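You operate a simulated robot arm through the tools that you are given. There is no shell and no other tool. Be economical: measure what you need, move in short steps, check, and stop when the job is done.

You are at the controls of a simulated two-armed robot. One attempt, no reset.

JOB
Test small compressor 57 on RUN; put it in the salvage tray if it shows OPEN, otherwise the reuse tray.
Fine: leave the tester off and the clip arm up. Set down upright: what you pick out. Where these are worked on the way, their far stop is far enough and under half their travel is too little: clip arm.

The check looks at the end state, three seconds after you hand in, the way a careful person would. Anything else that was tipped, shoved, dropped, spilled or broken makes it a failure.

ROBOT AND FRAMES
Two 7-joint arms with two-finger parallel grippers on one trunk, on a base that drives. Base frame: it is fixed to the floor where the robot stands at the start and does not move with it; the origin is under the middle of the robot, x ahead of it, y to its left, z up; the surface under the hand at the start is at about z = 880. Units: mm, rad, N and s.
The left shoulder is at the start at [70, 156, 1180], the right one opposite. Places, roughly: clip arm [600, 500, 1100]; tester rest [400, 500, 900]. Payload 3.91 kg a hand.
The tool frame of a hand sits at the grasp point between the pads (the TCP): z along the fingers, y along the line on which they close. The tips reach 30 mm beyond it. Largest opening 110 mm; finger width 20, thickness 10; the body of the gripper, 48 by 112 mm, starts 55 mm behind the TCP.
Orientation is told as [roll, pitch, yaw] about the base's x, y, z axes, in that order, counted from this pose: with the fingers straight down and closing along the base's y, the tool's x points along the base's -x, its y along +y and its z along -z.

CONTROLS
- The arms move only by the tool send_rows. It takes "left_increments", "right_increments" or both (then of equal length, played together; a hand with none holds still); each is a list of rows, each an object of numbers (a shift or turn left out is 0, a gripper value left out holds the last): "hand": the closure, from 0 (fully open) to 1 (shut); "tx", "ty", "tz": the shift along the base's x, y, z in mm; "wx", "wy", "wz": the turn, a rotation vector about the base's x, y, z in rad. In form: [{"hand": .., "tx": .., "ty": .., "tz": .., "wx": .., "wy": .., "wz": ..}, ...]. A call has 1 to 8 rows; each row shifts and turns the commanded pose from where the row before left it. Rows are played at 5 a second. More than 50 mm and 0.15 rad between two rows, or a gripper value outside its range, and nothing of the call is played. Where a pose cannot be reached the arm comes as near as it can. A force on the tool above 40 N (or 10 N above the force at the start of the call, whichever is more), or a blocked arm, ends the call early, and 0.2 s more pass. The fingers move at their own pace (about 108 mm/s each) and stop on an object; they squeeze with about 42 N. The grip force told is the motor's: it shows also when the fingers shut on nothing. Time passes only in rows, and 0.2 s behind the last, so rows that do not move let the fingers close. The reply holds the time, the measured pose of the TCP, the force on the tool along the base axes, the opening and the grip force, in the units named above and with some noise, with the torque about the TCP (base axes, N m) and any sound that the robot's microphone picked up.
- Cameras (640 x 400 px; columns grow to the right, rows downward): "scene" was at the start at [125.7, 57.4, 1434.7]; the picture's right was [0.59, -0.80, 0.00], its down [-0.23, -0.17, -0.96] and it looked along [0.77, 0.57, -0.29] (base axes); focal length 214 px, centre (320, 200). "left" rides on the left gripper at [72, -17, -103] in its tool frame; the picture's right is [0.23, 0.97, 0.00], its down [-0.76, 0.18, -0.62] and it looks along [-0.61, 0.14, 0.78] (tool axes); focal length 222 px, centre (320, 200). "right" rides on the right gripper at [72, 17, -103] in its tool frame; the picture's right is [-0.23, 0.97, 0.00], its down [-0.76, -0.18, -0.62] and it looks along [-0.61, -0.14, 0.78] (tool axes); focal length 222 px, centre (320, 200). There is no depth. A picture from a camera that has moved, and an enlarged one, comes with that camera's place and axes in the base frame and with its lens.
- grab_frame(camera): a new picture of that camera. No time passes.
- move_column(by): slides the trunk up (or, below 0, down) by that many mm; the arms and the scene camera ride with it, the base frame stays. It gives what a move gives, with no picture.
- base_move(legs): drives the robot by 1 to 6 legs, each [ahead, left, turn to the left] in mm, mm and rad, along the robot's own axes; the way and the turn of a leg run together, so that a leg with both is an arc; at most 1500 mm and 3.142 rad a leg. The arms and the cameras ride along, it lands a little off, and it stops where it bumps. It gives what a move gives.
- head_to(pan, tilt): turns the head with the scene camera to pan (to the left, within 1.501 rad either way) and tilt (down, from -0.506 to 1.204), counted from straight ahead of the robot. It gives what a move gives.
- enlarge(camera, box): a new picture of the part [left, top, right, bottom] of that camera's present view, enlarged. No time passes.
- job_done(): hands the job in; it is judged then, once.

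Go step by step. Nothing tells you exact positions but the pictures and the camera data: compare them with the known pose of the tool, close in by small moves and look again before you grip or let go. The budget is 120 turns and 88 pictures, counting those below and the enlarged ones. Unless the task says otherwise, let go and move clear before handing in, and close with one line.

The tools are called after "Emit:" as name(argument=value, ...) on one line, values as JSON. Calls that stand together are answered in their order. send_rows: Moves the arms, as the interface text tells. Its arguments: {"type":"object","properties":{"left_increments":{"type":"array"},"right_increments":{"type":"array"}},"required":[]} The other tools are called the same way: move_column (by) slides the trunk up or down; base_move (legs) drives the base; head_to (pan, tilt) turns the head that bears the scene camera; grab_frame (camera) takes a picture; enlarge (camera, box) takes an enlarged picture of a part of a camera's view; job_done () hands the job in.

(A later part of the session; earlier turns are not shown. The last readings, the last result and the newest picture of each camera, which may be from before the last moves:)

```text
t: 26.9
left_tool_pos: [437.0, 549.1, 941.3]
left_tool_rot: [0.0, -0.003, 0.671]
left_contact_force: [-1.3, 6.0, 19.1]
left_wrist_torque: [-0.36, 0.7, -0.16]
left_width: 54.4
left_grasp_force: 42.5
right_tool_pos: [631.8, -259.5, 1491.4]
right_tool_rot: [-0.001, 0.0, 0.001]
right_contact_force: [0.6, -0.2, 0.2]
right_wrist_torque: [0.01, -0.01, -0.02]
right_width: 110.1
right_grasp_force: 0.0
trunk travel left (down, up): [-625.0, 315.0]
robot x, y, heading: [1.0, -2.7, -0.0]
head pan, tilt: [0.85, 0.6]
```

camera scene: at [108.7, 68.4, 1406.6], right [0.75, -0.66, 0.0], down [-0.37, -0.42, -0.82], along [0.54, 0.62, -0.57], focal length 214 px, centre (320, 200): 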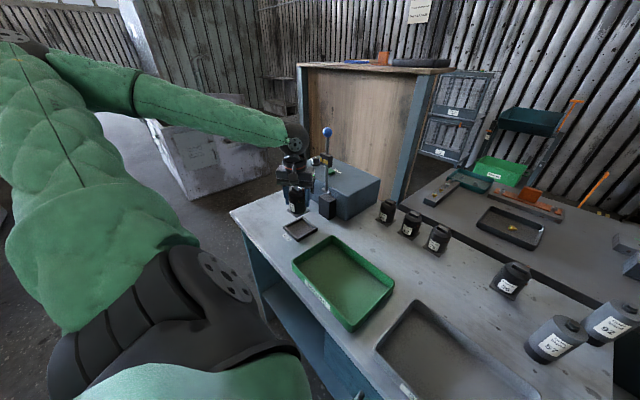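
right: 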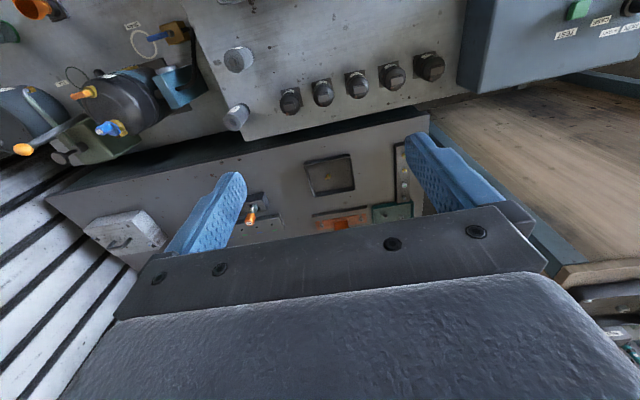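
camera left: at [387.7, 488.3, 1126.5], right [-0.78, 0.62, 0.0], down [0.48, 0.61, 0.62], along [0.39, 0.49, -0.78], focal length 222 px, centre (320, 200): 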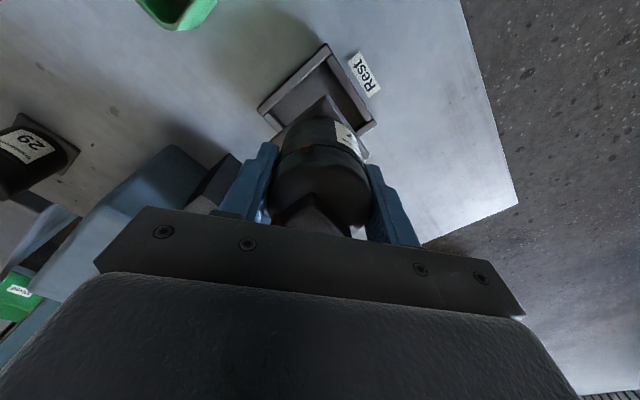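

It has touched the floor of the rest. I ease 1 mm, release, and lift straight away.

Emit:
send_rows(left_increments=[{"tz": 1}, {"hand": 0.4}, {"hand": 0.25}, {}])

Emit:
send_rows(left_increments=[{"tz": 20}, {"tz": 40}, {"tz": 45}, {"tz": 45}])

Emit:
enlarge(camera="scene", box=[250, 110, 390, 250])

Emit:
grab_frame(camera="left")

```text
t: 27.9
left_tool_pos: [436.4, 547.9, 941.0]
left_tool_rot: [0.0, 0.0, 0.673]
left_contact_force: [0.5, -0.5, -0.1]
left_wrist_torque: [-0.02, 0.01, -0.03]
left_width: 82.6
left_grasp_force: 0.0
right_tool_pos: [633.9, -259.4, 1490.8]
right_tool_rot: [0.0, -0.001, -0.001]
right_contact_force: [-0.5, 0.9, 0.8]
right_wrist_torque: [-0.03, 0.0, -0.03]
right_width: 110.2
right_grasp_force: 0.0
trunk travel left (down, up): [-625.0, 315.0]
robot x, y, heading: [-0.4, 0.1, 0.005]
head pan, tilt: [0.85, 0.6]
```

```text
t: 28.9
left_tool_pos: [436.1, 548.3, 1092.8]
left_tool_rot: [0.0, -0.001, 0.67]
left_contact_force: [0.2, 0.2, -0.2]
left_wrist_torque: [0.04, 0.02, -0.02]
left_width: 82.4
left_grasp_force: 0.0
right_tool_pos: [631.3, -260.2, 1490.9]
right_tool_rot: [0.002, 0.0, 0.0]
right_contact_force: [-0.1, -0.2, 0.5]
right_wrist_torque: [0.01, -0.02, -0.01]
right_width: 110.2
right_grasp_force: 0.2
trunk travel left (down, up): [-625.0, 315.0]
robot x, y, heading: [-2.9, -1.5, -0.002]
head pan, tilt: [0.85, 0.6]
```

```text
2.86 times, centred on (320, 180) of scene
camera zoom: at [108.1, 67.4, 1406.7], right [0.75, -0.66, 0.0], down [-0.37, -0.42, -0.83], along [0.54, 0.62, -0.56], focal length 613 px, centre (320, 257)
```

zoom: 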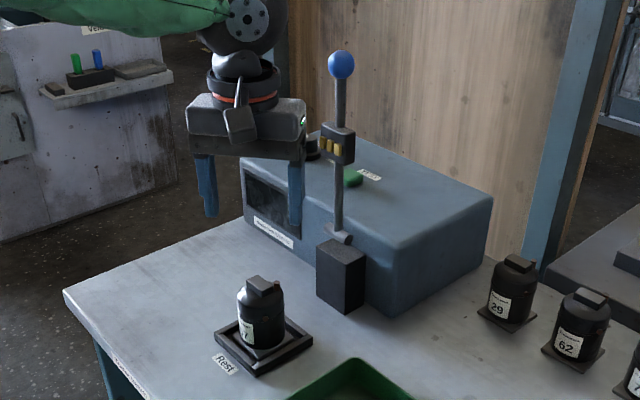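

```text
50 pictures are left
camera left: at [390.0, 489.1, 1195.2], right [-0.78, 0.62, 0.0], down [0.49, 0.61, 0.62], along [0.39, 0.49, -0.78], focal length 222 px, centre (320, 200)
```

left: 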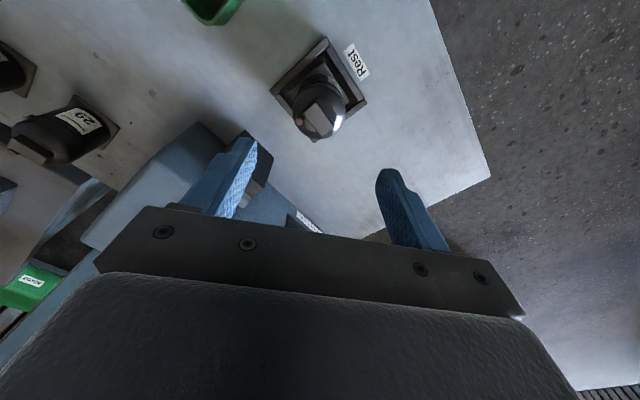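

57 sits seated in the rest. Next I rise, square the hand to yaw 0 and go above the blue ball (≈(561, 548, 1205)).

Emit:
send_rows(left_increments=[{"tz": 40, "wz": -0.135}, {"tz": 40, "wz": -0.135}, {"tz": 40, "wz": -0.134}, {"tz": 40, "wz": -0.134}, {"tz": 40, "wz": -0.134, "hand": 0.4}, {"tx": 40}, {"tx": 40}])

Emit:
grab_frame(camera="left")

Emit:
enlarge(camera="left", box=[270, 40, 430, 180])

```text
t: 30.5
left_tool_pos: [517.1, 547.1, 1291.5]
left_tool_rot: [-0.001, 0.001, 0.001]
left_contact_force: [0.5, -0.1, 0.9]
left_wrist_torque: [-0.02, 0.0, 0.0]
left_width: 66.0
left_grasp_force: 0.0
right_tool_pos: [634.4, -258.7, 1491.0]
right_tool_rot: [-0.001, 0.001, -0.003]
right_contact_force: [-0.7, -0.2, -0.6]
right_wrist_torque: [-0.02, 0.03, 0.02]
right_width: 110.0
right_grasp_force: 0.0
trunk travel left (down, up): [-625.0, 315.0]
robot x, y, heading: [-2.5, -1.3, 0.002]
head pan, tilt: [0.85, 0.6]
```

```text
49 pictures are left
camera left: at [445.3, 529.6, 1394.8], right [-0.23, 0.97, 0.0], down [0.76, 0.18, 0.62], along [0.61, 0.14, -0.78], focal length 222 px, centre (320, 200)
```

left: 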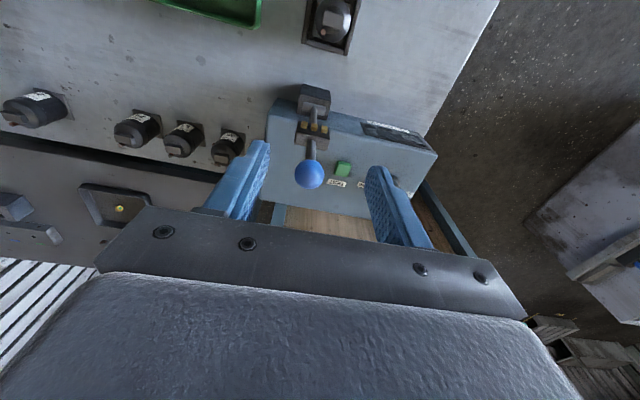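

```text
2.86 times, centred on (350, 110) of left
camera zoom: at [445.3, 529.6, 1394.8], right [-0.23, 0.97, 0.0], down [0.76, 0.18, 0.62], along [0.61, 0.14, -0.78], focal length 635 px, centre (234, 457)
```

zoom: 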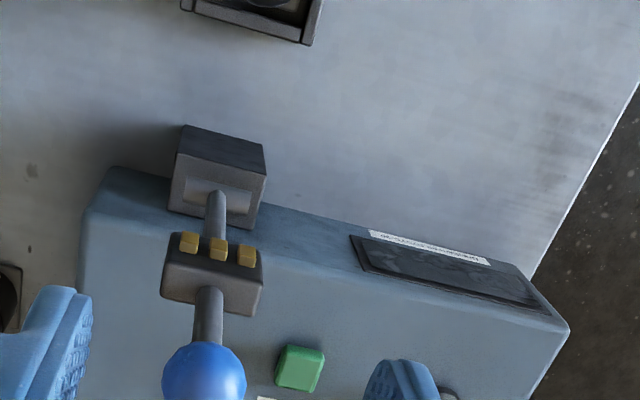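

Ball confirmed at about (561, 546, 1205). I go over it, descend and grip it along y.

Emit:
send_rows(left_increments=[{"tx": 44, "ty": -1}, {"tz": -30}, {"tz": -30}, {"tz": -24}, {}])

Emit:
grab_frame(camera="left")

Emit:
enlarge(camera="scene", box=[270, 80, 390, 180])

```text
t: 31.7
left_tool_pos: [560.4, 548.0, 1209.8]
left_tool_rot: [-0.001, -0.002, 0.0]
left_contact_force: [0.6, 0.2, 0.5]
left_wrist_torque: [0.02, 0.0, -0.01]
left_width: 66.0
left_grasp_force: 0.0
right_tool_pos: [631.1, -259.1, 1491.2]
right_tool_rot: [0.001, -0.001, -0.001]
right_contact_force: [0.6, 0.6, 0.3]
right_wrist_torque: [0.02, -0.03, 0.03]
right_width: 109.9
right_grasp_force: 0.0
trunk travel left (down, up): [-625.0, 315.0]
robot x, y, heading: [2.2, 2.7, 0.004]
head pan, tilt: [0.85, 0.6]
```

```text
47 pictures are left
camera left: at [487.5, 529.7, 1311.6], right [-0.23, 0.97, 0.0], down [0.76, 0.18, 0.62], along [0.61, 0.14, -0.78], focal length 222 px, centre (320, 200)
```

left: 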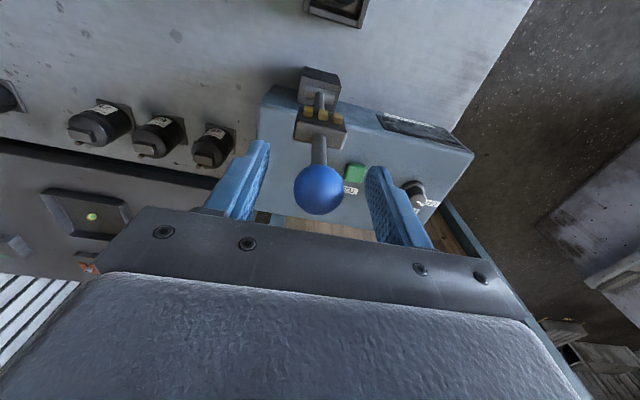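

```text
4.00 times, centred on (330, 130) of scene
camera zoom: at [107.7, 68.4, 1406.8], right [0.75, -0.66, 0.0], down [-0.37, -0.42, -0.83], along [0.54, 0.62, -0.56], focal length 858 px, centre (280, 480)
```

zoom: 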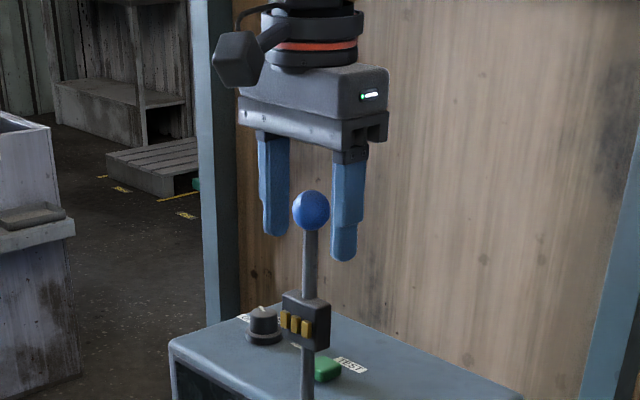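

Ball is between the fingers. I lower 5 mm and close on it.

Emit:
send_rows(left_increments=[{"tz": -5}, {"hand": 0.6}, {"hand": 0.8}, {}, {}])

```text
t: 32.9
left_tool_pos: [558.9, 547.3, 1202.6]
left_tool_rot: [-0.001, -0.001, 0.001]
left_contact_force: [-2.1, 2.1, 1.5]
left_wrist_torque: [0.0, 0.07, 0.0]
left_width: 28.9
left_grasp_force: 45.3
right_tool_pos: [633.2, -259.2, 1490.8]
right_tool_rot: [0.0, 0.0, 0.001]
right_contact_force: [-0.2, 0.1, -0.2]
right_wrist_torque: [0.03, -0.01, 0.0]
right_width: 109.8
right_grasp_force: 0.0
trunk travel left (down, up): [-625.0, 315.0]
robot x, y, heading: [0.9, -1.0, 0.001]
head pan, tilt: [0.85, 0.6]
```

Ball held (29 mm). I swing the clip arm along its arc about the hinge near (568, 986), first third.

Emit:
send_rows(left_increments=[{"tx": -22, "tz": -2}, {"tx": -21, "tz": -4}, {"tx": -21, "tz": -6}, {"tx": -20, "tz": -8.5}, {"tx": -19, "tz": -10}, {"tx": -18.2, "tz": -12.2}, {}])

```text
t: 34.5
left_tool_pos: [438.2, 548.0, 1159.0]
left_tool_rot: [0.001, 0.0, 0.0]
left_contact_force: [2.6, 10.3, 8.1]
left_wrist_torque: [-0.08, -1.29, 0.02]
left_width: 29.2
left_grasp_force: 45.1
right_tool_pos: [632.3, -257.3, 1491.7]
right_tool_rot: [0.0, 0.0, 0.0]
right_contact_force: [0.0, -0.2, 0.5]
right_wrist_torque: [0.01, -0.02, 0.03]
right_width: 110.0
right_grasp_force: 0.0
trunk travel left (down, up): [-625.0, 315.0]
robot x, y, heading: [0.5, -1.0, -0.003]
head pan, tilt: [0.85, 0.6]
```

Emit:
enlarge(camera="scene", box=[250, 100, 390, 250])

```text
2.67 times, centred on (320, 175) of scene
camera zoom: at [108.5, 68.8, 1406.7], right [0.75, -0.66, 0.0], down [-0.37, -0.42, -0.82], along [0.54, 0.62, -0.57], focal length 572 px, centre (320, 267)
```

zoom: 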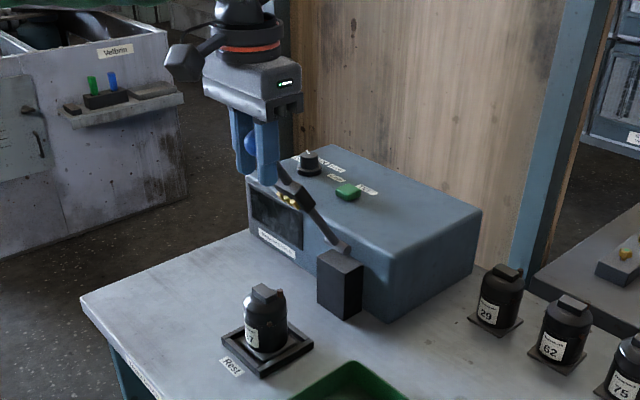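

The arm follows well. I continue along the arc.

Emit:
send_rows(left_increments=[{"tx": -19.9, "tz": -16.8, "ty": 1}, {"tx": -17.7, "tz": -19}, {"tx": -15.4, "tz": -21.1}, {"tx": -12.7, "tz": -22.7}, {"tx": -10, "tz": -24}, {}])

Emit:
enlarge(camera="scene", box=[250, 130, 370, 250])

```text
t: 35.9
left_tool_pos: [361.6, 549.0, 1054.0]
left_tool_rot: [-0.002, 0.001, -0.001]
left_contact_force: [-5.7, 7.7, -1.1]
left_wrist_torque: [-0.2, 0.59, -0.03]
left_width: 29.1
left_grasp_force: 44.9
right_tool_pos: [632.6, -257.7, 1491.3]
right_tool_rot: [-0.001, -0.001, 0.0]
right_contact_force: [-1.7, -0.4, 0.0]
right_wrist_torque: [-0.01, 0.01, 0.05]
right_width: 110.0
right_grasp_force: 0.1
trunk travel left (down, up): [-625.0, 315.0]
robot x, y, heading: [1.3, -2.9, -0.001]
head pan, tilt: [0.85, 0.6]
```

```text
3.33 times, centred on (310, 190) of scene
camera zoom: at [108.4, 69.1, 1406.5], right [0.75, -0.66, 0.0], down [-0.37, -0.43, -0.82], along [0.54, 0.62, -0.57], focal length 715 px, centre (353, 233)
```

zoom: 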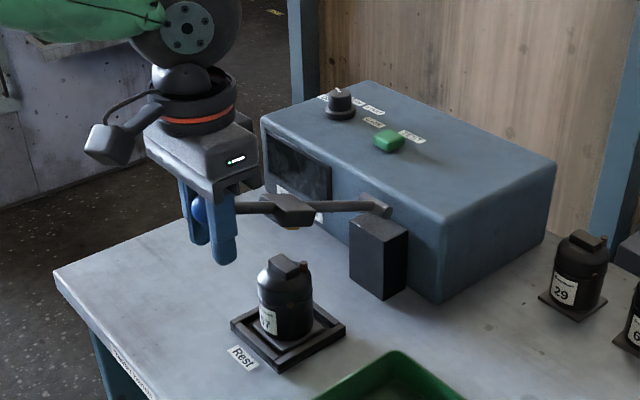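

Contacts are approaching the compressor's cap. I continue with smaller steps to the stop.

Emit:
send_rows(left_increments=[{"tx": -3.5, "tz": -12}, {"tx": -3.4, "tz": -13}, {"tx": -2.2, "tz": -12.5}, {"tx": -1.7, "tz": -13}, {}])

Emit:
enlarge(camera="scene", box=[250, 130, 370, 250])

```text
t: 37.1
left_tool_pos: [352.3, 548.5, 1005.0]
left_tool_rot: [0.0, -0.003, -0.001]
left_contact_force: [-12.1, 11.2, 4.0]
left_wrist_torque: [-0.17, -0.94, 0.1]
left_width: 29.5
left_grasp_force: 45.2
right_tool_pos: [631.0, -257.8, 1492.1]
right_tool_rot: [0.001, 0.0, 0.0]
right_contact_force: [0.2, 0.0, -0.1]
right_wrist_torque: [0.01, 0.02, -0.01]
right_width: 109.9
right_grasp_force: 0.1
trunk travel left (down, up): [-625.0, 315.0]
robot x, y, heading: [2.6, 0.8, -0.004]
head pan, tilt: [0.85, 0.6]
```

```text
3.33 times, centred on (310, 190) of scene
camera zoom: at [107.3, 69.1, 1406.7], right [0.75, -0.66, 0.0], down [-0.37, -0.43, -0.83], along [0.54, 0.62, -0.56], focal length 715 px, centre (353, 233)
```

zoom: 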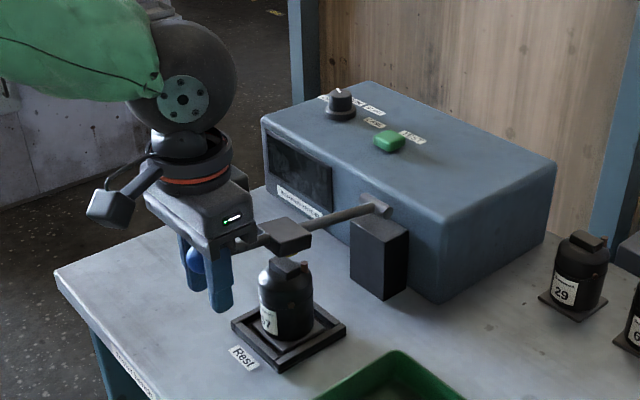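

Emit:
send_rows(left_increments=[{"tx": -2.5, "ty": 0.5, "tz": -5}, {"tx": -0.5, "tz": -5}, {"tz": -5}, {}])

Emit:
enlarge(camera="scene", box=[270, 170, 350, 240])

```text
t: 38.1
left_tool_pos: [350.4, 548.1, 989.4]
left_tool_rot: [0.0, -0.003, -0.002]
left_contact_force: [4.6, -2.8, 2.1]
left_wrist_torque: [-0.06, -0.73, -0.09]
left_width: 29.3
left_grasp_force: 44.8
right_tool_pos: [634.3, -258.4, 1491.4]
right_tool_rot: [0.0, -0.002, 0.0]
right_contact_force: [0.5, -0.1, 0.4]
right_wrist_torque: [0.02, -0.03, 0.0]
right_width: 109.8
right_grasp_force: 0.0
trunk travel left (down, up): [-625.0, 315.0]
robot x, y, heading: [-1.3, -3.5, 0.001]
head pan, tilt: [0.85, 0.6]
```

```text
5.71 times, centred on (310, 205) of scene
camera zoom: at [109.1, 67.7, 1406.6], right [0.75, -0.66, 0.0], down [-0.37, -0.42, -0.82], along [0.54, 0.62, -0.57], focal length 1226 px, centre (377, 171)
```

zoom: 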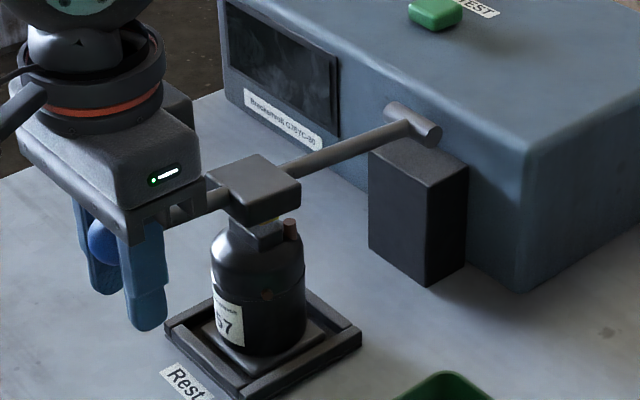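

Almost on the cap. A few more millimetres until a firm stop.

Emit:
send_rows(left_increments=[{"tz": -3}, {"tz": -3}, {}])

Emit:
send_rows(left_increments=[{"tz": -2}, {"tz": -2}, {}])

Emit:
enlarge(camera="scene", box=[270, 170, 350, 240])

```text
t: 38.9
left_tool_pos: [349.4, 548.8, 984.1]
left_tool_rot: [0.001, -0.001, 0.0]
left_contact_force: [1.2, -4.5, 3.4]
left_wrist_torque: [0.11, -1.13, -0.02]
left_width: 29.4
left_grasp_force: 44.6
right_tool_pos: [631.8, -259.1, 1491.1]
right_tool_rot: [0.0, 0.001, -0.001]
right_contact_force: [0.2, 0.9, 0.8]
right_wrist_torque: [-0.01, -0.07, 0.03]
right_width: 110.0
right_grasp_force: 0.0
trunk travel left (down, up): [-625.0, 315.0]
robot x, y, heading: [-0.3, 2.9, 0.001]
head pan, tilt: [0.85, 0.6]
```

```text
t: 39.7
left_tool_pos: [349.3, 547.6, 980.5]
left_tool_rot: [0.0, 0.001, 0.001]
left_contact_force: [0.8, 0.3, 3.5]
left_wrist_torque: [0.04, -0.89, 0.04]
left_width: 29.3
left_grasp_force: 45.0
right_tool_pos: [632.5, -258.3, 1490.6]
right_tool_rot: [0.001, 0.0, 0.0]
right_contact_force: [-0.7, -0.3, -0.3]
right_wrist_torque: [-0.02, 0.0, -0.03]
right_width: 109.8
right_grasp_force: 0.2
trunk travel left (down, up): [-625.0, 315.0]
robot x, y, heading: [-0.1, -2.6, 0.001]
head pan, tilt: [0.85, 0.6]
```

```text
5.71 times, centred on (310, 205) of scene
camera zoom: at [108.8, 68.1, 1406.6], right [0.75, -0.66, 0.0], down [-0.37, -0.42, -0.82], along [0.54, 0.62, -0.57], focal length 1226 px, centre (377, 171)
```

zoom: 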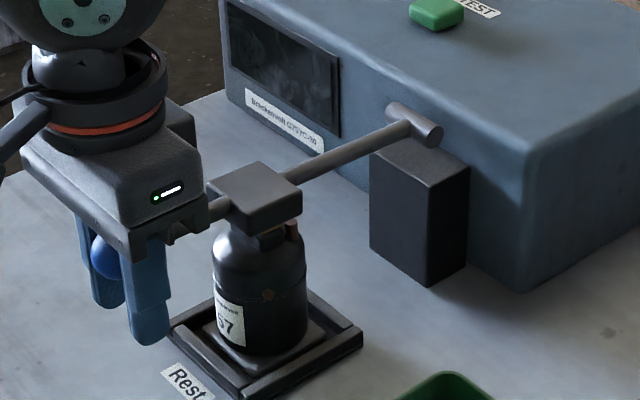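

Emit:
send_rows(left_increments=[{"tz": -2}, {"tz": -2}, {}])

Emit:
send_rows(left_increments=[{"tz": -2}, {"tz": -2}, {}])

```text
t: 40.5
left_tool_pos: [349.3, 548.5, 977.4]
left_tool_rot: [0.0, -0.002, 0.001]
left_contact_force: [2.3, 3.0, 5.0]
left_wrist_torque: [-0.07, -1.23, 0.06]
left_width: 29.7
left_grasp_force: 44.7
right_tool_pos: [632.4, -259.0, 1491.3]
right_tool_rot: [0.0, -0.002, -0.002]
right_contact_force: [-0.1, -0.7, -0.3]
right_wrist_torque: [-0.02, 0.0, 0.01]
right_width: 110.1
right_grasp_force: 0.1
trunk travel left (down, up): [-625.0, 315.0]
robot x, y, heading: [-1.1, -1.2, -0.002]
head pan, tilt: [0.85, 0.6]
```

```text
t: 41.3
left_tool_pos: [349.5, 549.4, 971.3]
left_tool_rot: [-0.001, 0.0, -0.001]
left_contact_force: [0.4, 1.5, 3.5]
left_wrist_torque: [0.0, -0.94, -0.01]
left_width: 29.1
left_grasp_force: 44.7
right_tool_pos: [631.8, -257.7, 1491.2]
right_tool_rot: [0.001, 0.0, 0.0]
right_contact_force: [-0.2, -0.6, -0.2]
right_wrist_torque: [-0.05, -0.01, -0.01]
right_width: 109.7
right_grasp_force: 0.0
trunk travel left (down, up): [-625.0, 315.0]
robot x, y, heading: [-1.4, 0.9, -0.001]
head pan, tilt: [0.85, 0.6]
```

Emit:
enlarge(camera="scene", box=[270, 170, 350, 240])

```text
5.71 times, centred on (310, 205) of scene
camera zoom: at [108.5, 68.1, 1406.7], right [0.75, -0.66, 0.0], down [-0.37, -0.42, -0.83], along [0.54, 0.62, -0.56], focal length 1226 px, centre (377, 171)
```

zoom: 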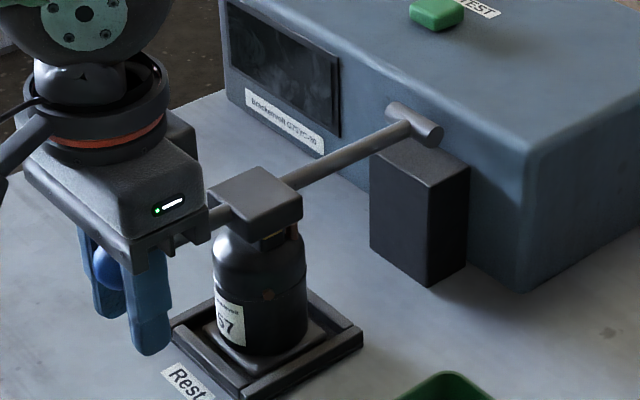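

Emit:
send_rows(left_increments=[{"tz": -2, "tx": 0.3}, {"tz": -2}, {}])

Emit:
send_rows(left_increments=[{"tz": -2, "tx": 0.3}, {"tz": -2}, {}])

Emit:
enlarge(camera="scene", box=[270, 170, 350, 240])

```text
t: 42.1
left_tool_pos: [348.5, 548.2, 970.2]
left_tool_rot: [0.002, -0.004, 0.0]
left_contact_force: [-5.2, 6.2, 31.3]
left_wrist_torque: [-0.08, -0.03, -0.02]
left_width: 30.1
left_grasp_force: 45.2
right_tool_pos: [629.6, -259.9, 1492.2]
right_tool_rot: [0.002, -0.002, -0.001]
right_contact_force: [-0.5, 0.1, -0.3]
right_wrist_torque: [0.0, 0.04, 0.0]
right_width: 109.9
right_grasp_force: 0.0
trunk travel left (down, up): [-625.0, 315.0]
robot x, y, heading: [1.1, -1.3, -0.001]
head pan, tilt: [0.85, 0.6]
```

```text
t: 42.9
left_tool_pos: [349.9, 548.5, 965.2]
left_tool_rot: [0.002, -0.003, 0.0]
left_contact_force: [-1.1, 14.2, 34.6]
left_wrist_torque: [-0.27, 0.08, -0.01]
left_width: 28.9
left_grasp_force: 44.9
right_tool_pos: [630.2, -259.7, 1489.5]
right_tool_rot: [-0.001, 0.0, -0.001]
right_contact_force: [-0.7, 0.8, 0.4]
right_wrist_torque: [-0.06, -0.02, 0.01]
right_width: 110.0
right_grasp_force: 0.0
trunk travel left (down, up): [-625.0, 315.0]
robot x, y, heading: [3.9, -1.3, -0.002]
head pan, tilt: [0.85, 0.6]
```

```text
5.71 times, centred on (310, 205) of scene
camera zoom: at [107.3, 67.6, 1406.9], right [0.75, -0.66, 0.0], down [-0.37, -0.42, -0.83], along [0.55, 0.62, -0.56], focal length 1226 px, centre (377, 171)
```

zoom: 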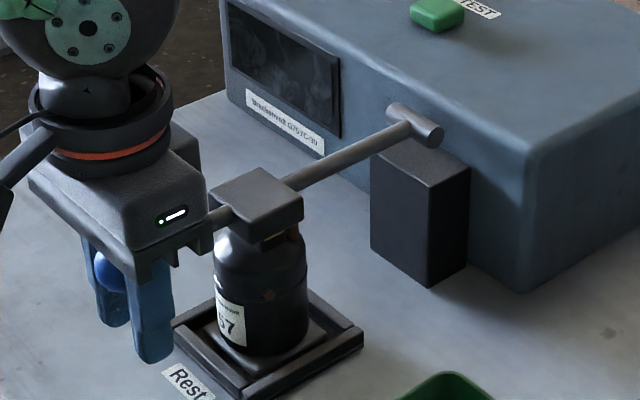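

Firm stop reached at ball height ~970. I ease the load, open, and check that the arm stays down.

Emit:
send_rows(left_increments=[{"tz": 4}, {"hand": 0.55}, {"hand": 0.4}, {}])

Emit:
send_rows(left_increments=[{"tz": 30}, {"tz": 45}, {"tz": 45}, {}])

Emit:
enlarge(camera="scene", box=[250, 120, 370, 240])

```text
t: 43.9
left_tool_pos: [350.0, 547.2, 967.8]
left_tool_rot: [0.0, -0.003, -0.001]
left_contact_force: [0.1, 1.0, -0.1]
left_wrist_torque: [0.01, 0.04, 0.0]
left_width: 65.8
left_grasp_force: 0.0
right_tool_pos: [633.2, -259.0, 1491.7]
right_tool_rot: [0.0, -0.001, 0.0]
right_contact_force: [-0.2, -1.1, 0.2]
right_wrist_torque: [-0.01, 0.01, -0.04]
right_width: 110.1
right_grasp_force: 0.0
trunk travel left (down, up): [-625.0, 315.0]
robot x, y, heading: [-0.1, 1.2, 0.004]
head pan, tilt: [0.85, 0.6]
```

```text
t: 44.9
left_tool_pos: [350.2, 549.3, 1089.6]
left_tool_rot: [0.0, -0.002, 0.0]
left_contact_force: [0.3, -0.2, 0.0]
left_wrist_torque: [0.0, 0.0, -0.02]
left_width: 66.1
left_grasp_force: 0.0
right_tool_pos: [634.0, -257.1, 1491.3]
right_tool_rot: [0.0, 0.001, -0.002]
right_contact_force: [0.9, -0.4, -0.3]
right_wrist_torque: [0.02, -0.01, -0.02]
right_width: 110.2
right_grasp_force: 0.1
trunk travel left (down, up): [-625.0, 315.0]
robot x, y, heading: [-3.9, 0.3, -0.0]
head pan, tilt: [0.85, 0.6]
```

```text
3.33 times, centred on (310, 180) of scene
camera zoom: at [109.4, 68.5, 1406.6], right [0.75, -0.66, 0.0], down [-0.37, -0.42, -0.82], along [0.54, 0.62, -0.57], focal length 715 px, centre (353, 267)
```

zoom: 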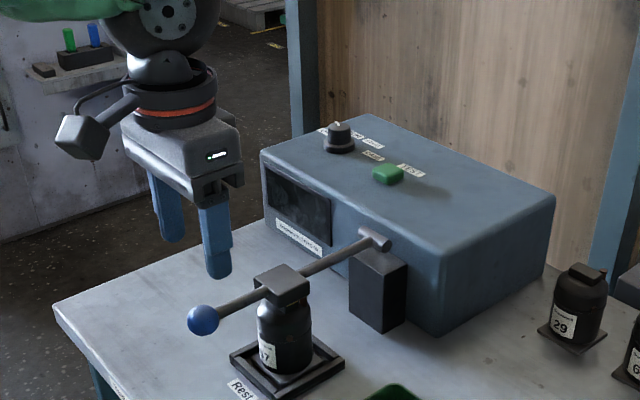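

The clip arm stays down on the cap. Now to the selector knob near (678, 738, 1011): I rise and move above it.

Emit:
send_rows(left_increments=[{"tz": 45}, {"tz": 45}, {"tx": 40, "ty": 20}, {"tx": 40, "ty": 25}, {"tx": 40, "ty": 25}, {"tx": 40, "ty": 25}, {"tx": 40, "ty": 25}, {"tx": 40, "ty": 25}])

Emit:
send_rows(left_increments=[{"tx": 40, "ty": 20}, {"tx": 20, "ty": 15}, {}])

Emit:
grab_frame(camera="left")

```text
t: 46.7
left_tool_pos: [592.3, 694.3, 1176.9]
left_tool_rot: [0.001, 0.0, 0.0]
left_contact_force: [0.7, 0.5, 0.6]
left_wrist_torque: [0.02, 0.02, -0.01]
left_width: 66.0
left_grasp_force: 0.0
right_tool_pos: [633.8, -259.8, 1490.3]
right_tool_rot: [0.001, 0.001, 0.001]
right_contact_force: [0.4, -0.3, -0.8]
right_wrist_torque: [0.02, 0.03, -0.01]
right_width: 109.9
right_grasp_force: 0.0
trunk travel left (down, up): [-625.0, 315.0]
robot x, y, heading: [2.3, -4.8, -0.003]
head pan, tilt: [0.85, 0.6]
```

```text
t: 47.5
left_tool_pos: [651.3, 729.5, 1179.0]
left_tool_rot: [0.001, -0.002, -0.001]
left_contact_force: [0.4, -0.4, 0.0]
left_wrist_torque: [0.0, -0.03, 0.01]
left_width: 65.9
left_grasp_force: 0.1
right_tool_pos: [632.4, -257.4, 1491.0]
right_tool_rot: [0.0, 0.001, -0.002]
right_contact_force: [0.0, -0.1, -0.3]
right_wrist_torque: [0.0, -0.04, 0.01]
right_width: 109.9
right_grasp_force: 0.0
trunk travel left (down, up): [-625.0, 315.0]
robot x, y, heading: [1.7, 0.8, -0.002]
head pan, tilt: [0.85, 0.6]
```

```text
37 pictures are left
camera left: at [578.4, 711.4, 1281.2], right [-0.23, 0.97, 0.0], down [0.76, 0.18, 0.62], along [0.61, 0.14, -0.78], focal length 222 px, centre (320, 200)
```

left: 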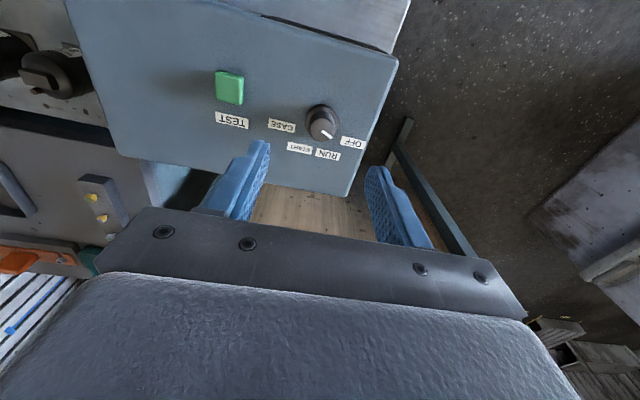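

Emit:
enlarge(camera="left", box=[200, 60, 380, 180])

```text
3.33 times, centred on (290, 120) of left
camera zoom: at [578.4, 711.4, 1281.2], right [-0.23, 0.97, 0.0], down [0.76, 0.18, 0.62], along [0.61, 0.14, -0.78], focal length 740 px, centre (420, 467)
```

zoom: 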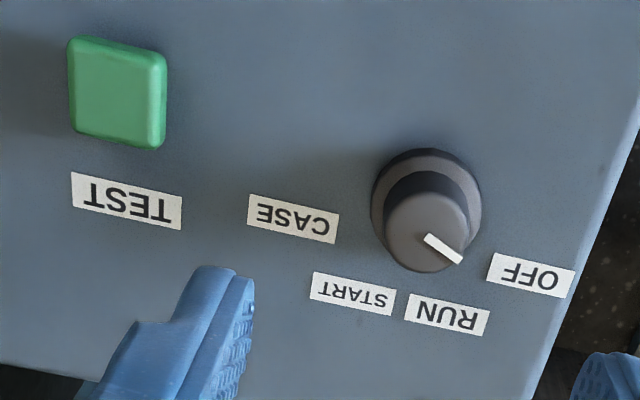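

The pointer is at OFF; RUN is about 47° clockwise (from above). I position over the knob with yaw +0.41 and descend partway.

Emit:
send_rows(left_increments=[{"tx": 26, "ty": 7, "wz": 0.137}, {"tz": -40, "wz": 0.137}, {"tz": -40, "wz": 0.136}, {"tz": -40}, {}])

Emit:
grab_frame(camera="left")

Emit:
enlarge(camera="scene", box=[270, 110, 370, 200])

```text
t: 48.7
left_tool_pos: [674.1, 732.1, 1059.0]
left_tool_rot: [0.001, -0.001, 0.409]
left_contact_force: [0.0, 0.4, -0.1]
left_wrist_torque: [-0.01, -0.02, -0.01]
left_width: 65.9
left_grasp_force: 0.1
right_tool_pos: [633.6, -258.9, 1491.5]
right_tool_rot: [0.0, 0.001, 0.0]
right_contact_force: [-0.4, 0.1, 0.3]
right_wrist_torque: [0.05, -0.01, 0.0]
right_width: 110.0
right_grasp_force: 0.0
trunk travel left (down, up): [-625.0, 315.0]
robot x, y, heading: [-2.1, -1.7, 0.001]
head pan, tilt: [0.85, 0.6]
```

```text
35 pictures are left
camera left: at [615.0, 688.0, 1161.1], right [-0.6, 0.8, 0.0], down [0.63, 0.47, 0.62], along [0.5, 0.37, -0.78], focal length 222 px, centre (320, 200)
```

left: 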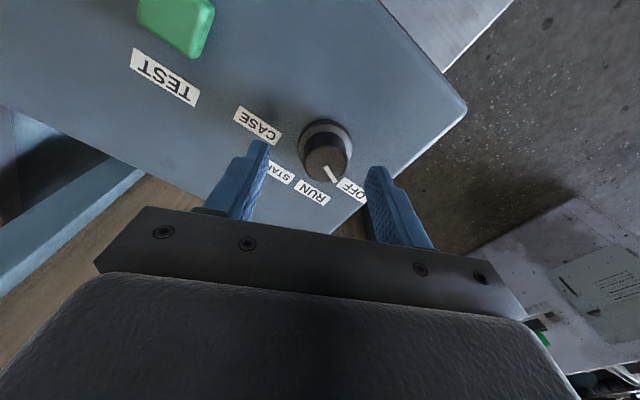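

```text
4.44 times, centred on (320, 155) of scene
camera zoom: at [108.3, 68.1, 1406.7], right [0.75, -0.66, 0.0], down [-0.37, -0.42, -0.83], along [0.54, 0.62, -0.56], focal length 953 px, centre (320, 400)
```

zoom: 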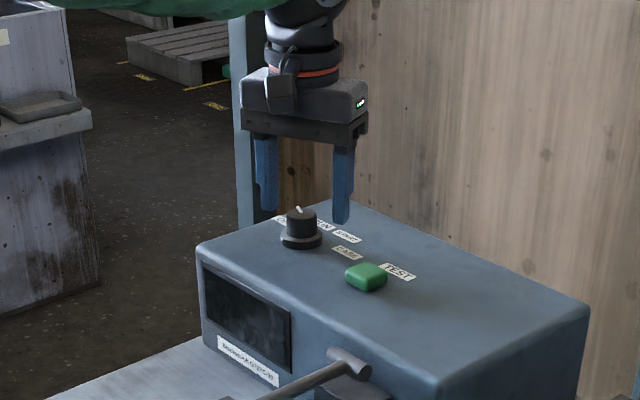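

Knob is between the fingers, about 4 mm toward +y. I correct and lower carefully.

Emit:
send_rows(left_increments=[{"tx": 1.5, "ty": 4}, {"tz": -12}, {"tz": -8}, {"tz": -5}, {}])

Emit:
enlarge(camera="scene", box=[290, 130, 350, 180])

```text
t: 49.9
left_tool_pos: [677.3, 738.6, 1032.3]
left_tool_rot: [0.001, 0.0, 0.409]
left_contact_force: [-0.5, -0.1, -0.5]
left_wrist_torque: [0.02, -0.03, 0.01]
left_width: 66.1
left_grasp_force: 0.1
right_tool_pos: [632.7, -259.7, 1491.0]
right_tool_rot: [-0.001, -0.001, 0.0]
right_contact_force: [0.2, 0.5, 0.6]
right_wrist_torque: [-0.02, 0.0, 0.04]
right_width: 110.6
right_grasp_force: 0.1
trunk travel left (down, up): [-625.0, 315.0]
robot x, y, heading: [1.6, -2.0, 0.0]
head pan, tilt: [0.85, 0.6]
```

```text
8.00 times, centred on (320, 155) of scene
camera zoom: at [109.0, 68.2, 1406.6], right [0.75, -0.66, 0.0], down [-0.37, -0.42, -0.82], along [0.54, 0.62, -0.57], focal length 1716 px, centre (320, 560)
```

zoom: 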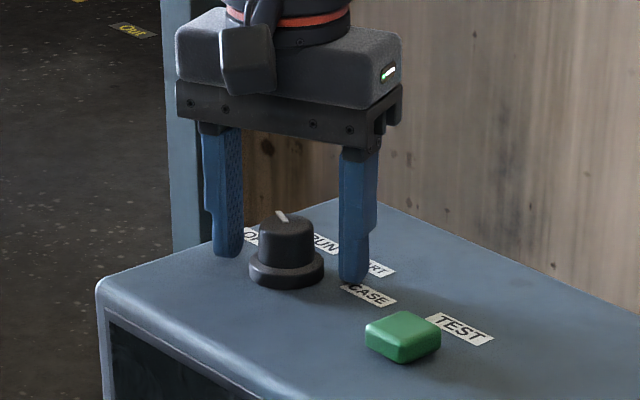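

Aligned. I raise 2 mm to clear the skirt and close on the knob.

Emit:
send_rows(left_increments=[{"tz": 2}, {"hand": 0.6}, {"hand": 0.8}, {}, {}])

Emit:
enlarge(camera="scene", box=[290, 130, 350, 180])

```text
t: 51.1
left_tool_pos: [677.3, 738.7, 1034.4]
left_tool_rot: [0.001, -0.001, 0.409]
left_contact_force: [0.6, -4.4, -1.5]
left_wrist_torque: [-0.23, -0.21, -0.01]
left_width: 41.2
left_grasp_force: 45.0
right_tool_pos: [632.7, -260.2, 1491.0]
right_tool_rot: [-0.002, -0.001, 0.001]
right_contact_force: [-0.5, 0.8, 0.0]
right_wrist_torque: [0.01, 0.01, 0.02]
right_width: 110.0
right_grasp_force: 0.0
trunk travel left (down, up): [-625.0, 315.0]
robot x, y, heading: [-1.5, 1.3, 0.002]
head pan, tilt: [0.85, 0.6]
```

```text
8.00 times, centred on (320, 155) of scene
camera zoom: at [109.1, 67.9, 1406.6], right [0.75, -0.66, 0.0], down [-0.37, -0.42, -0.82], along [0.54, 0.62, -0.57], focal length 1716 px, centre (320, 560)
```

zoom: 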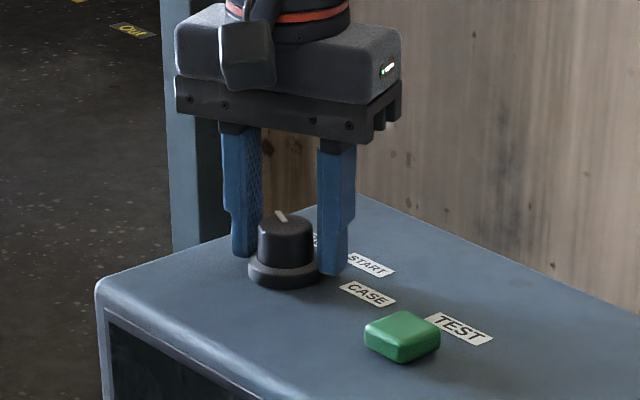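

It closed on the 41 mm skirt rather than the knob body. I open, raise 7 mm, and regrip on the body.

Emit:
send_rows(left_increments=[{"hand": 0.5}, {"hand": 0.5}, {"tz": 7}, {"hand": 0.75}, {"hand": 0.85}, {}, {}])

```text
t: 52.7
left_tool_pos: [678.5, 739.1, 1042.0]
left_tool_rot: [0.0, -0.001, 0.41]
left_contact_force: [-0.1, -4.0, 0.1]
left_wrist_torque: [-0.19, -0.13, 0.03]
left_width: 31.4
left_grasp_force: 45.3
right_tool_pos: [632.5, -259.0, 1491.3]
right_tool_rot: [0.0, 0.001, 0.001]
right_contact_force: [-0.9, -0.5, 0.5]
right_wrist_torque: [-0.05, -0.04, 0.0]
right_width: 110.1
right_grasp_force: 0.0
trunk travel left (down, up): [-625.0, 315.0]
robot x, y, heading: [2.9, -2.9, 0.0]
head pan, tilt: [0.85, 0.6]
```

Gripped the knob body at 31 mm. I turn it clockwise by about 0.8 rad.

Emit:
send_rows(left_increments=[{"ty": -1, "wz": -0.137}, {"wz": -0.137}, {"wz": -0.137}, {"wz": -0.137}, {"wz": -0.137}, {"wz": -0.135}, {}])

Emit:
enlarge(camera="scene", box=[270, 120, 350, 200])

```text
t: 54.2
left_tool_pos: [678.3, 735.1, 1042.2]
left_tool_rot: [-0.002, 0.0, -0.409]
left_contact_force: [2.5, -13.6, 1.4]
left_wrist_torque: [0.04, 0.83, 0.13]
left_width: 31.3
left_grasp_force: 45.1
right_tool_pos: [631.8, -261.4, 1493.2]
right_tool_rot: [-0.001, 0.001, 0.0]
right_contact_force: [-0.2, -0.1, -0.3]
right_wrist_torque: [-0.03, 0.01, 0.03]
right_width: 109.9
right_grasp_force: 0.1
trunk travel left (down, up): [-625.0, 315.0]
robot x, y, heading: [-4.4, 2.1, 0.003]
head pan, tilt: [0.85, 0.6]
stopped in row 7 (left hand): the force on the tool passed its limit at 41 N (the readings are from after the stop); the commanded pose is now the measured one
```

```text
5.00 times, centred on (310, 160) of scene
camera zoom: at [108.7, 67.4, 1407.0], right [0.75, -0.66, 0.0], down [-0.37, -0.42, -0.83], along [0.55, 0.62, -0.56], focal length 1072 px, centre (370, 400)
```

zoom: 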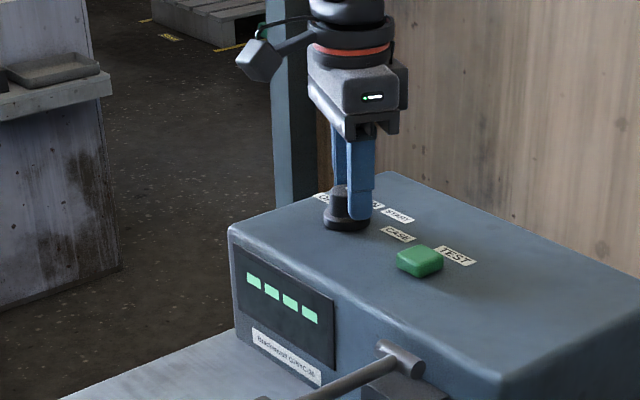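

The display lit up ("----"). I release the knob and check the pointer.

Emit:
send_rows(left_increments=[{"hand": 0.6}, {"hand": 0.5}, {"tz": 20}, {"tz": 40}, {"tz": 30}])

Emit:
grab_frame(camera="left")

Emit:
enlarge(camera="left", box=[200, 30, 400, 170])

```text
t: 55.4
left_tool_pos: [680.2, 736.1, 1130.9]
left_tool_rot: [-0.003, 0.0, -0.41]
left_contact_force: [-0.6, 0.1, -0.1]
left_wrist_torque: [-0.01, 0.02, 0.01]
left_width: 55.1
left_grasp_force: 0.1
right_tool_pos: [631.7, -259.2, 1490.5]
right_tool_rot: [-0.002, 0.0, -0.001]
right_contact_force: [0.6, 0.4, -0.2]
right_wrist_torque: [-0.02, 0.0, 0.02]
right_width: 110.0
right_grasp_force: 0.1
trunk travel left (down, up): [-625.0, 315.0]
robot x, y, heading: [2.5, 0.8, 0.001]
head pan, tilt: [0.85, 0.6]
```

```text
30 pictures are left
camera left: at [606.0, 748.7, 1233.6], right [0.18, 0.98, 0.0], down [0.77, -0.14, 0.62], along [0.61, -0.11, -0.78], focal length 222 px, centre (320, 200)
```

left: 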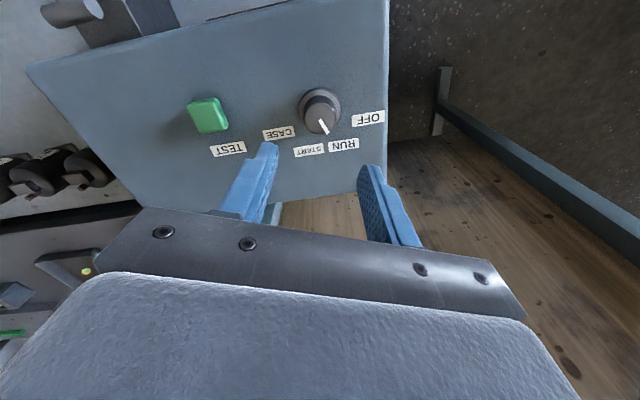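

```text
2.86 times, centred on (300, 100) of left
camera zoom: at [606.0, 748.7, 1233.6], right [0.18, 0.98, 0.0], down [0.77, -0.14, 0.62], along [0.61, -0.11, -0.78], focal length 635 px, centre (377, 486)
```

zoom: 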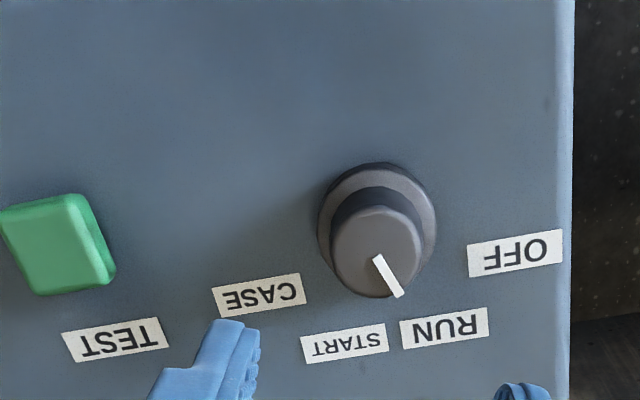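

The pointer is at RUN. Now TEST at about (656, 627): I close the fingers, move over it and approach.

Emit:
send_rows(left_increments=[{"hand": 1, "tx": -8, "ty": -36}, {"tx": -8, "ty": -36}, {"tx": -8, "ty": -36}, {"tz": -35}, {"tz": -30}, {}])

Emit:
enlarge(camera="scene", box=[290, 120, 370, 190])

```text
t: 56.8
left_tool_pos: [655.4, 627.9, 1067.1]
left_tool_rot: [-0.001, 0.001, -0.409]
left_contact_force: [0.9, 0.1, 0.3]
left_wrist_torque: [0.01, -0.04, -0.03]
left_width: 0.0
left_grasp_force: 37.8
right_tool_pos: [633.1, -261.4, 1490.7]
right_tool_rot: [0.001, -0.001, -0.001]
right_contact_force: [-0.2, -0.2, 0.1]
right_wrist_torque: [0.02, -0.01, -0.01]
right_width: 109.8
right_grasp_force: 0.0
trunk travel left (down, up): [-625.0, 315.0]
robot x, y, heading: [3.2, -3.4, -0.004]
head pan, tilt: [0.85, 0.6]
```

```text
5.71 times, centred on (330, 155) of scene
camera zoom: at [108.6, 67.3, 1406.7], right [0.75, -0.66, 0.0], down [-0.37, -0.42, -0.83], along [0.55, 0.62, -0.56], focal length 1226 px, centre (263, 457)
```

zoom: 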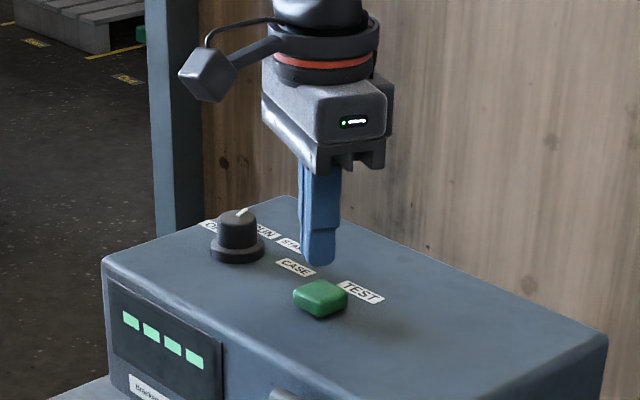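

Aligned over TEST. I press down gently.

Emit:
send_rows(left_increments=[{"tz": -12}, {"tz": -5}, {"tz": -3}, {"tz": -2}])

```text
t: 57.8
left_tool_pos: [655.0, 628.7, 1044.9]
left_tool_rot: [-0.002, -0.001, -0.409]
left_contact_force: [0.8, -0.5, 0.9]
left_wrist_torque: [-0.02, 0.0, -0.03]
left_width: 0.2
left_grasp_force: 37.1
right_tool_pos: [632.0, -259.1, 1492.1]
right_tool_rot: [0.001, 0.001, -0.001]
right_contact_force: [0.1, -0.4, -0.7]
right_wrist_torque: [0.01, 0.02, 0.01]
right_width: 110.0
right_grasp_force: 0.1
trunk travel left (down, up): [-625.0, 315.0]
robot x, y, heading: [-1.9, -2.3, -0.003]
head pan, tilt: [0.85, 0.6]
```

Emit:
send_rows(left_increments=[{"tz": -2}, {"tz": -2}, {"tz": -2}])

```text
t: 58.6
left_tool_pos: [652.8, 628.9, 1040.5]
left_tool_rot: [-0.001, -0.001, -0.409]
left_contact_force: [2.3, 3.0, 8.4]
left_wrist_torque: [0.11, -0.07, -0.01]
left_width: 0.2
left_grasp_force: 37.5
right_tool_pos: [633.3, -260.7, 1491.3]
right_tool_rot: [0.0, 0.001, -0.001]
right_contact_force: [0.9, -0.5, -0.6]
right_wrist_torque: [0.0, 0.03, -0.03]
right_width: 109.7
right_grasp_force: 0.0
trunk travel left (down, up): [-625.0, 315.0]
robot x, y, heading: [1.0, 2.5, -0.006]
head pan, tilt: [0.85, 0.6]
heard: click
```

A click. I hold a moment, look at the display, then lift.

Emit:
enlarge(camera="scene", box=[290, 150, 340, 190])

Emit:
send_rows(left_increments=[{"tz": 10}, {"tz": 30}, {}, {}, {}])

Emit:
enlarge(camera="scene", box=[290, 140, 350, 190])

```text
10.00 times, centred on (315, 170) of scene
camera zoom: at [108.7, 67.6, 1406.8], right [0.75, -0.66, 0.0], down [-0.37, -0.42, -0.83], along [0.55, 0.62, -0.56], focal length 2145 px, centre (370, 500)
```

zoom: 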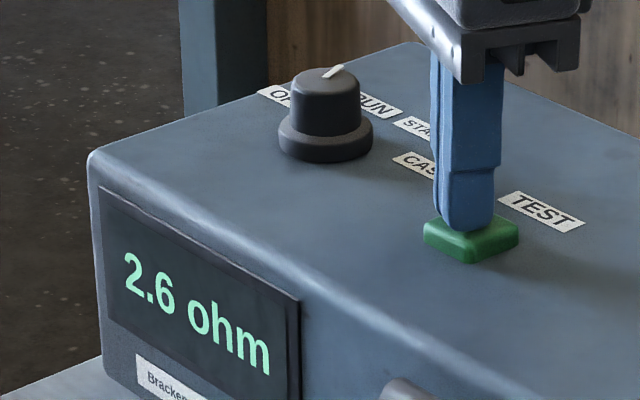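

```text
t: 59.8
left_tool_pos: [653.6, 628.1, 1079.2]
left_tool_rot: [-0.004, -0.001, -0.408]
left_contact_force: [-0.8, -0.6, -1.4]
left_wrist_torque: [-0.02, 0.02, 0.0]
left_width: 0.0
left_grasp_force: 37.6
right_tool_pos: [632.3, -260.1, 1491.0]
right_tool_rot: [0.001, 0.0, -0.002]
right_contact_force: [0.7, -0.3, 0.0]
right_wrist_torque: [-0.02, 0.01, 0.01]
right_width: 110.0
right_grasp_force: 0.1
trunk travel left (down, up): [-625.0, 315.0]
robot x, y, heading: [2.0, -2.4, 0.004]
head pan, tilt: [0.85, 0.6]
```

```text
8.00 times, centred on (320, 165) of scene
camera zoom: at [109.0, 67.7, 1406.7], right [0.75, -0.66, 0.0], down [-0.37, -0.42, -0.82], along [0.54, 0.62, -0.57], focal length 1716 px, centre (320, 480)
```

zoom: 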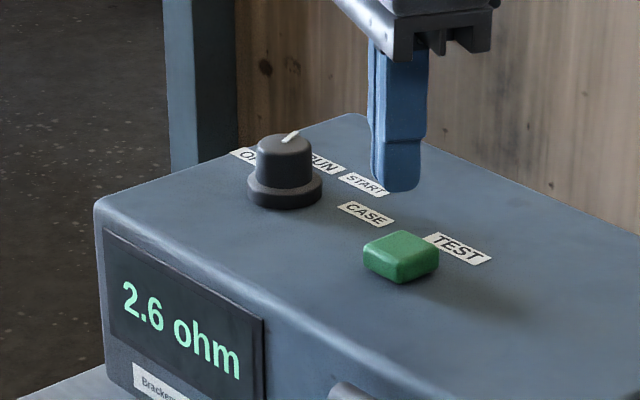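

Result: 2.6 ohm, not OPEN, so it goes to the Reuse tray. Now I turn the knob back to OFF, retracing my path.

Emit:
send_rows(left_increments=[{"tz": 40, "hand": 0.5}, {"tx": 8, "ty": 36}, {"tx": 8, "ty": 36}, {"tx": 8, "ty": 36}, {"tz": -35}, {"tz": -30}, {"tz": -12}, {}])

Emit:
enlarge(camera="scene", box=[290, 130, 350, 180])

```text
t: 61.6
left_tool_pos: [678.4, 738.5, 1041.2]
left_tool_rot: [-0.004, 0.0, -0.408]
left_contact_force: [0.4, -0.1, 0.1]
left_wrist_torque: [-0.01, -0.02, 0.0]
left_width: 54.9
left_grasp_force: 0.0
right_tool_pos: [632.0, -260.3, 1491.1]
right_tool_rot: [0.0, 0.001, -0.001]
right_contact_force: [-1.4, -0.2, -0.1]
right_wrist_torque: [0.01, -0.01, -0.01]
right_width: 109.7
right_grasp_force: 0.1
trunk travel left (down, up): [-625.0, 315.0]
robot x, y, heading: [0.8, -0.6, 0.0]
head pan, tilt: [0.85, 0.6]
```

```text
8.00 times, centred on (320, 155) of scene
camera zoom: at [109.0, 68.0, 1406.6], right [0.75, -0.66, 0.0], down [-0.37, -0.42, -0.82], along [0.54, 0.62, -0.57], focal length 1716 px, centre (320, 560)
```

zoom: 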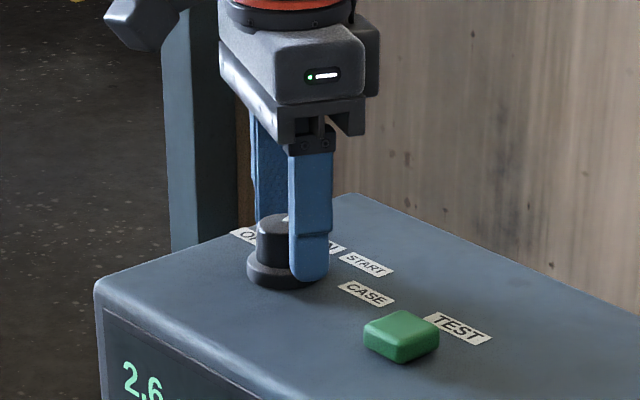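

Straddling the knob. I grip and turn counter-clockwise by 0.82.

Emit:
send_rows(left_increments=[{"tx": -2, "ty": -0.5}, {"hand": 0.75}, {"hand": 0.85}, {}, {}])

Emit:
send_rows(left_increments=[{"wz": 0.137}, {"wz": 0.137}, {"wz": 0.137}, {"wz": 0.137}, {"wz": 0.137}, {"wz": 0.135}, {}])

```text
t: 62.8
left_tool_pos: [676.7, 735.4, 1040.6]
left_tool_rot: [-0.004, 0.0, -0.41]
left_contact_force: [-6.1, -13.0, -3.4]
left_wrist_torque: [-0.49, 0.06, 0.07]
left_width: 31.4
left_grasp_force: 44.6
right_tool_pos: [632.1, -259.9, 1491.2]
right_tool_rot: [-0.001, 0.0, -0.001]
right_contact_force: [-0.3, -0.2, 0.2]
right_wrist_torque: [0.0, -0.01, 0.0]
right_width: 110.1
right_grasp_force: 0.1
trunk travel left (down, up): [-625.0, 315.0]
robot x, y, heading: [2.9, -0.9, -0.005]
head pan, tilt: [0.85, 0.6]
```

```text
t: 64.4
left_tool_pos: [676.2, 738.3, 1041.1]
left_tool_rot: [-0.004, -0.002, 0.411]
left_contact_force: [5.4, 19.0, 6.0]
left_wrist_torque: [0.66, -0.18, -0.68]
left_width: 31.1
left_grasp_force: 44.8
right_tool_pos: [633.3, -257.8, 1491.6]
right_tool_rot: [0.0, 0.0, -0.002]
right_contact_force: [0.5, 0.7, -0.6]
right_wrist_torque: [-0.03, 0.03, 0.03]
right_width: 110.0
right_grasp_force: 0.1
trunk travel left (down, up): [-625.0, 315.0]
robot x, y, heading: [2.3, 0.5, -0.001]
head pan, tilt: [0.85, 0.6]
```

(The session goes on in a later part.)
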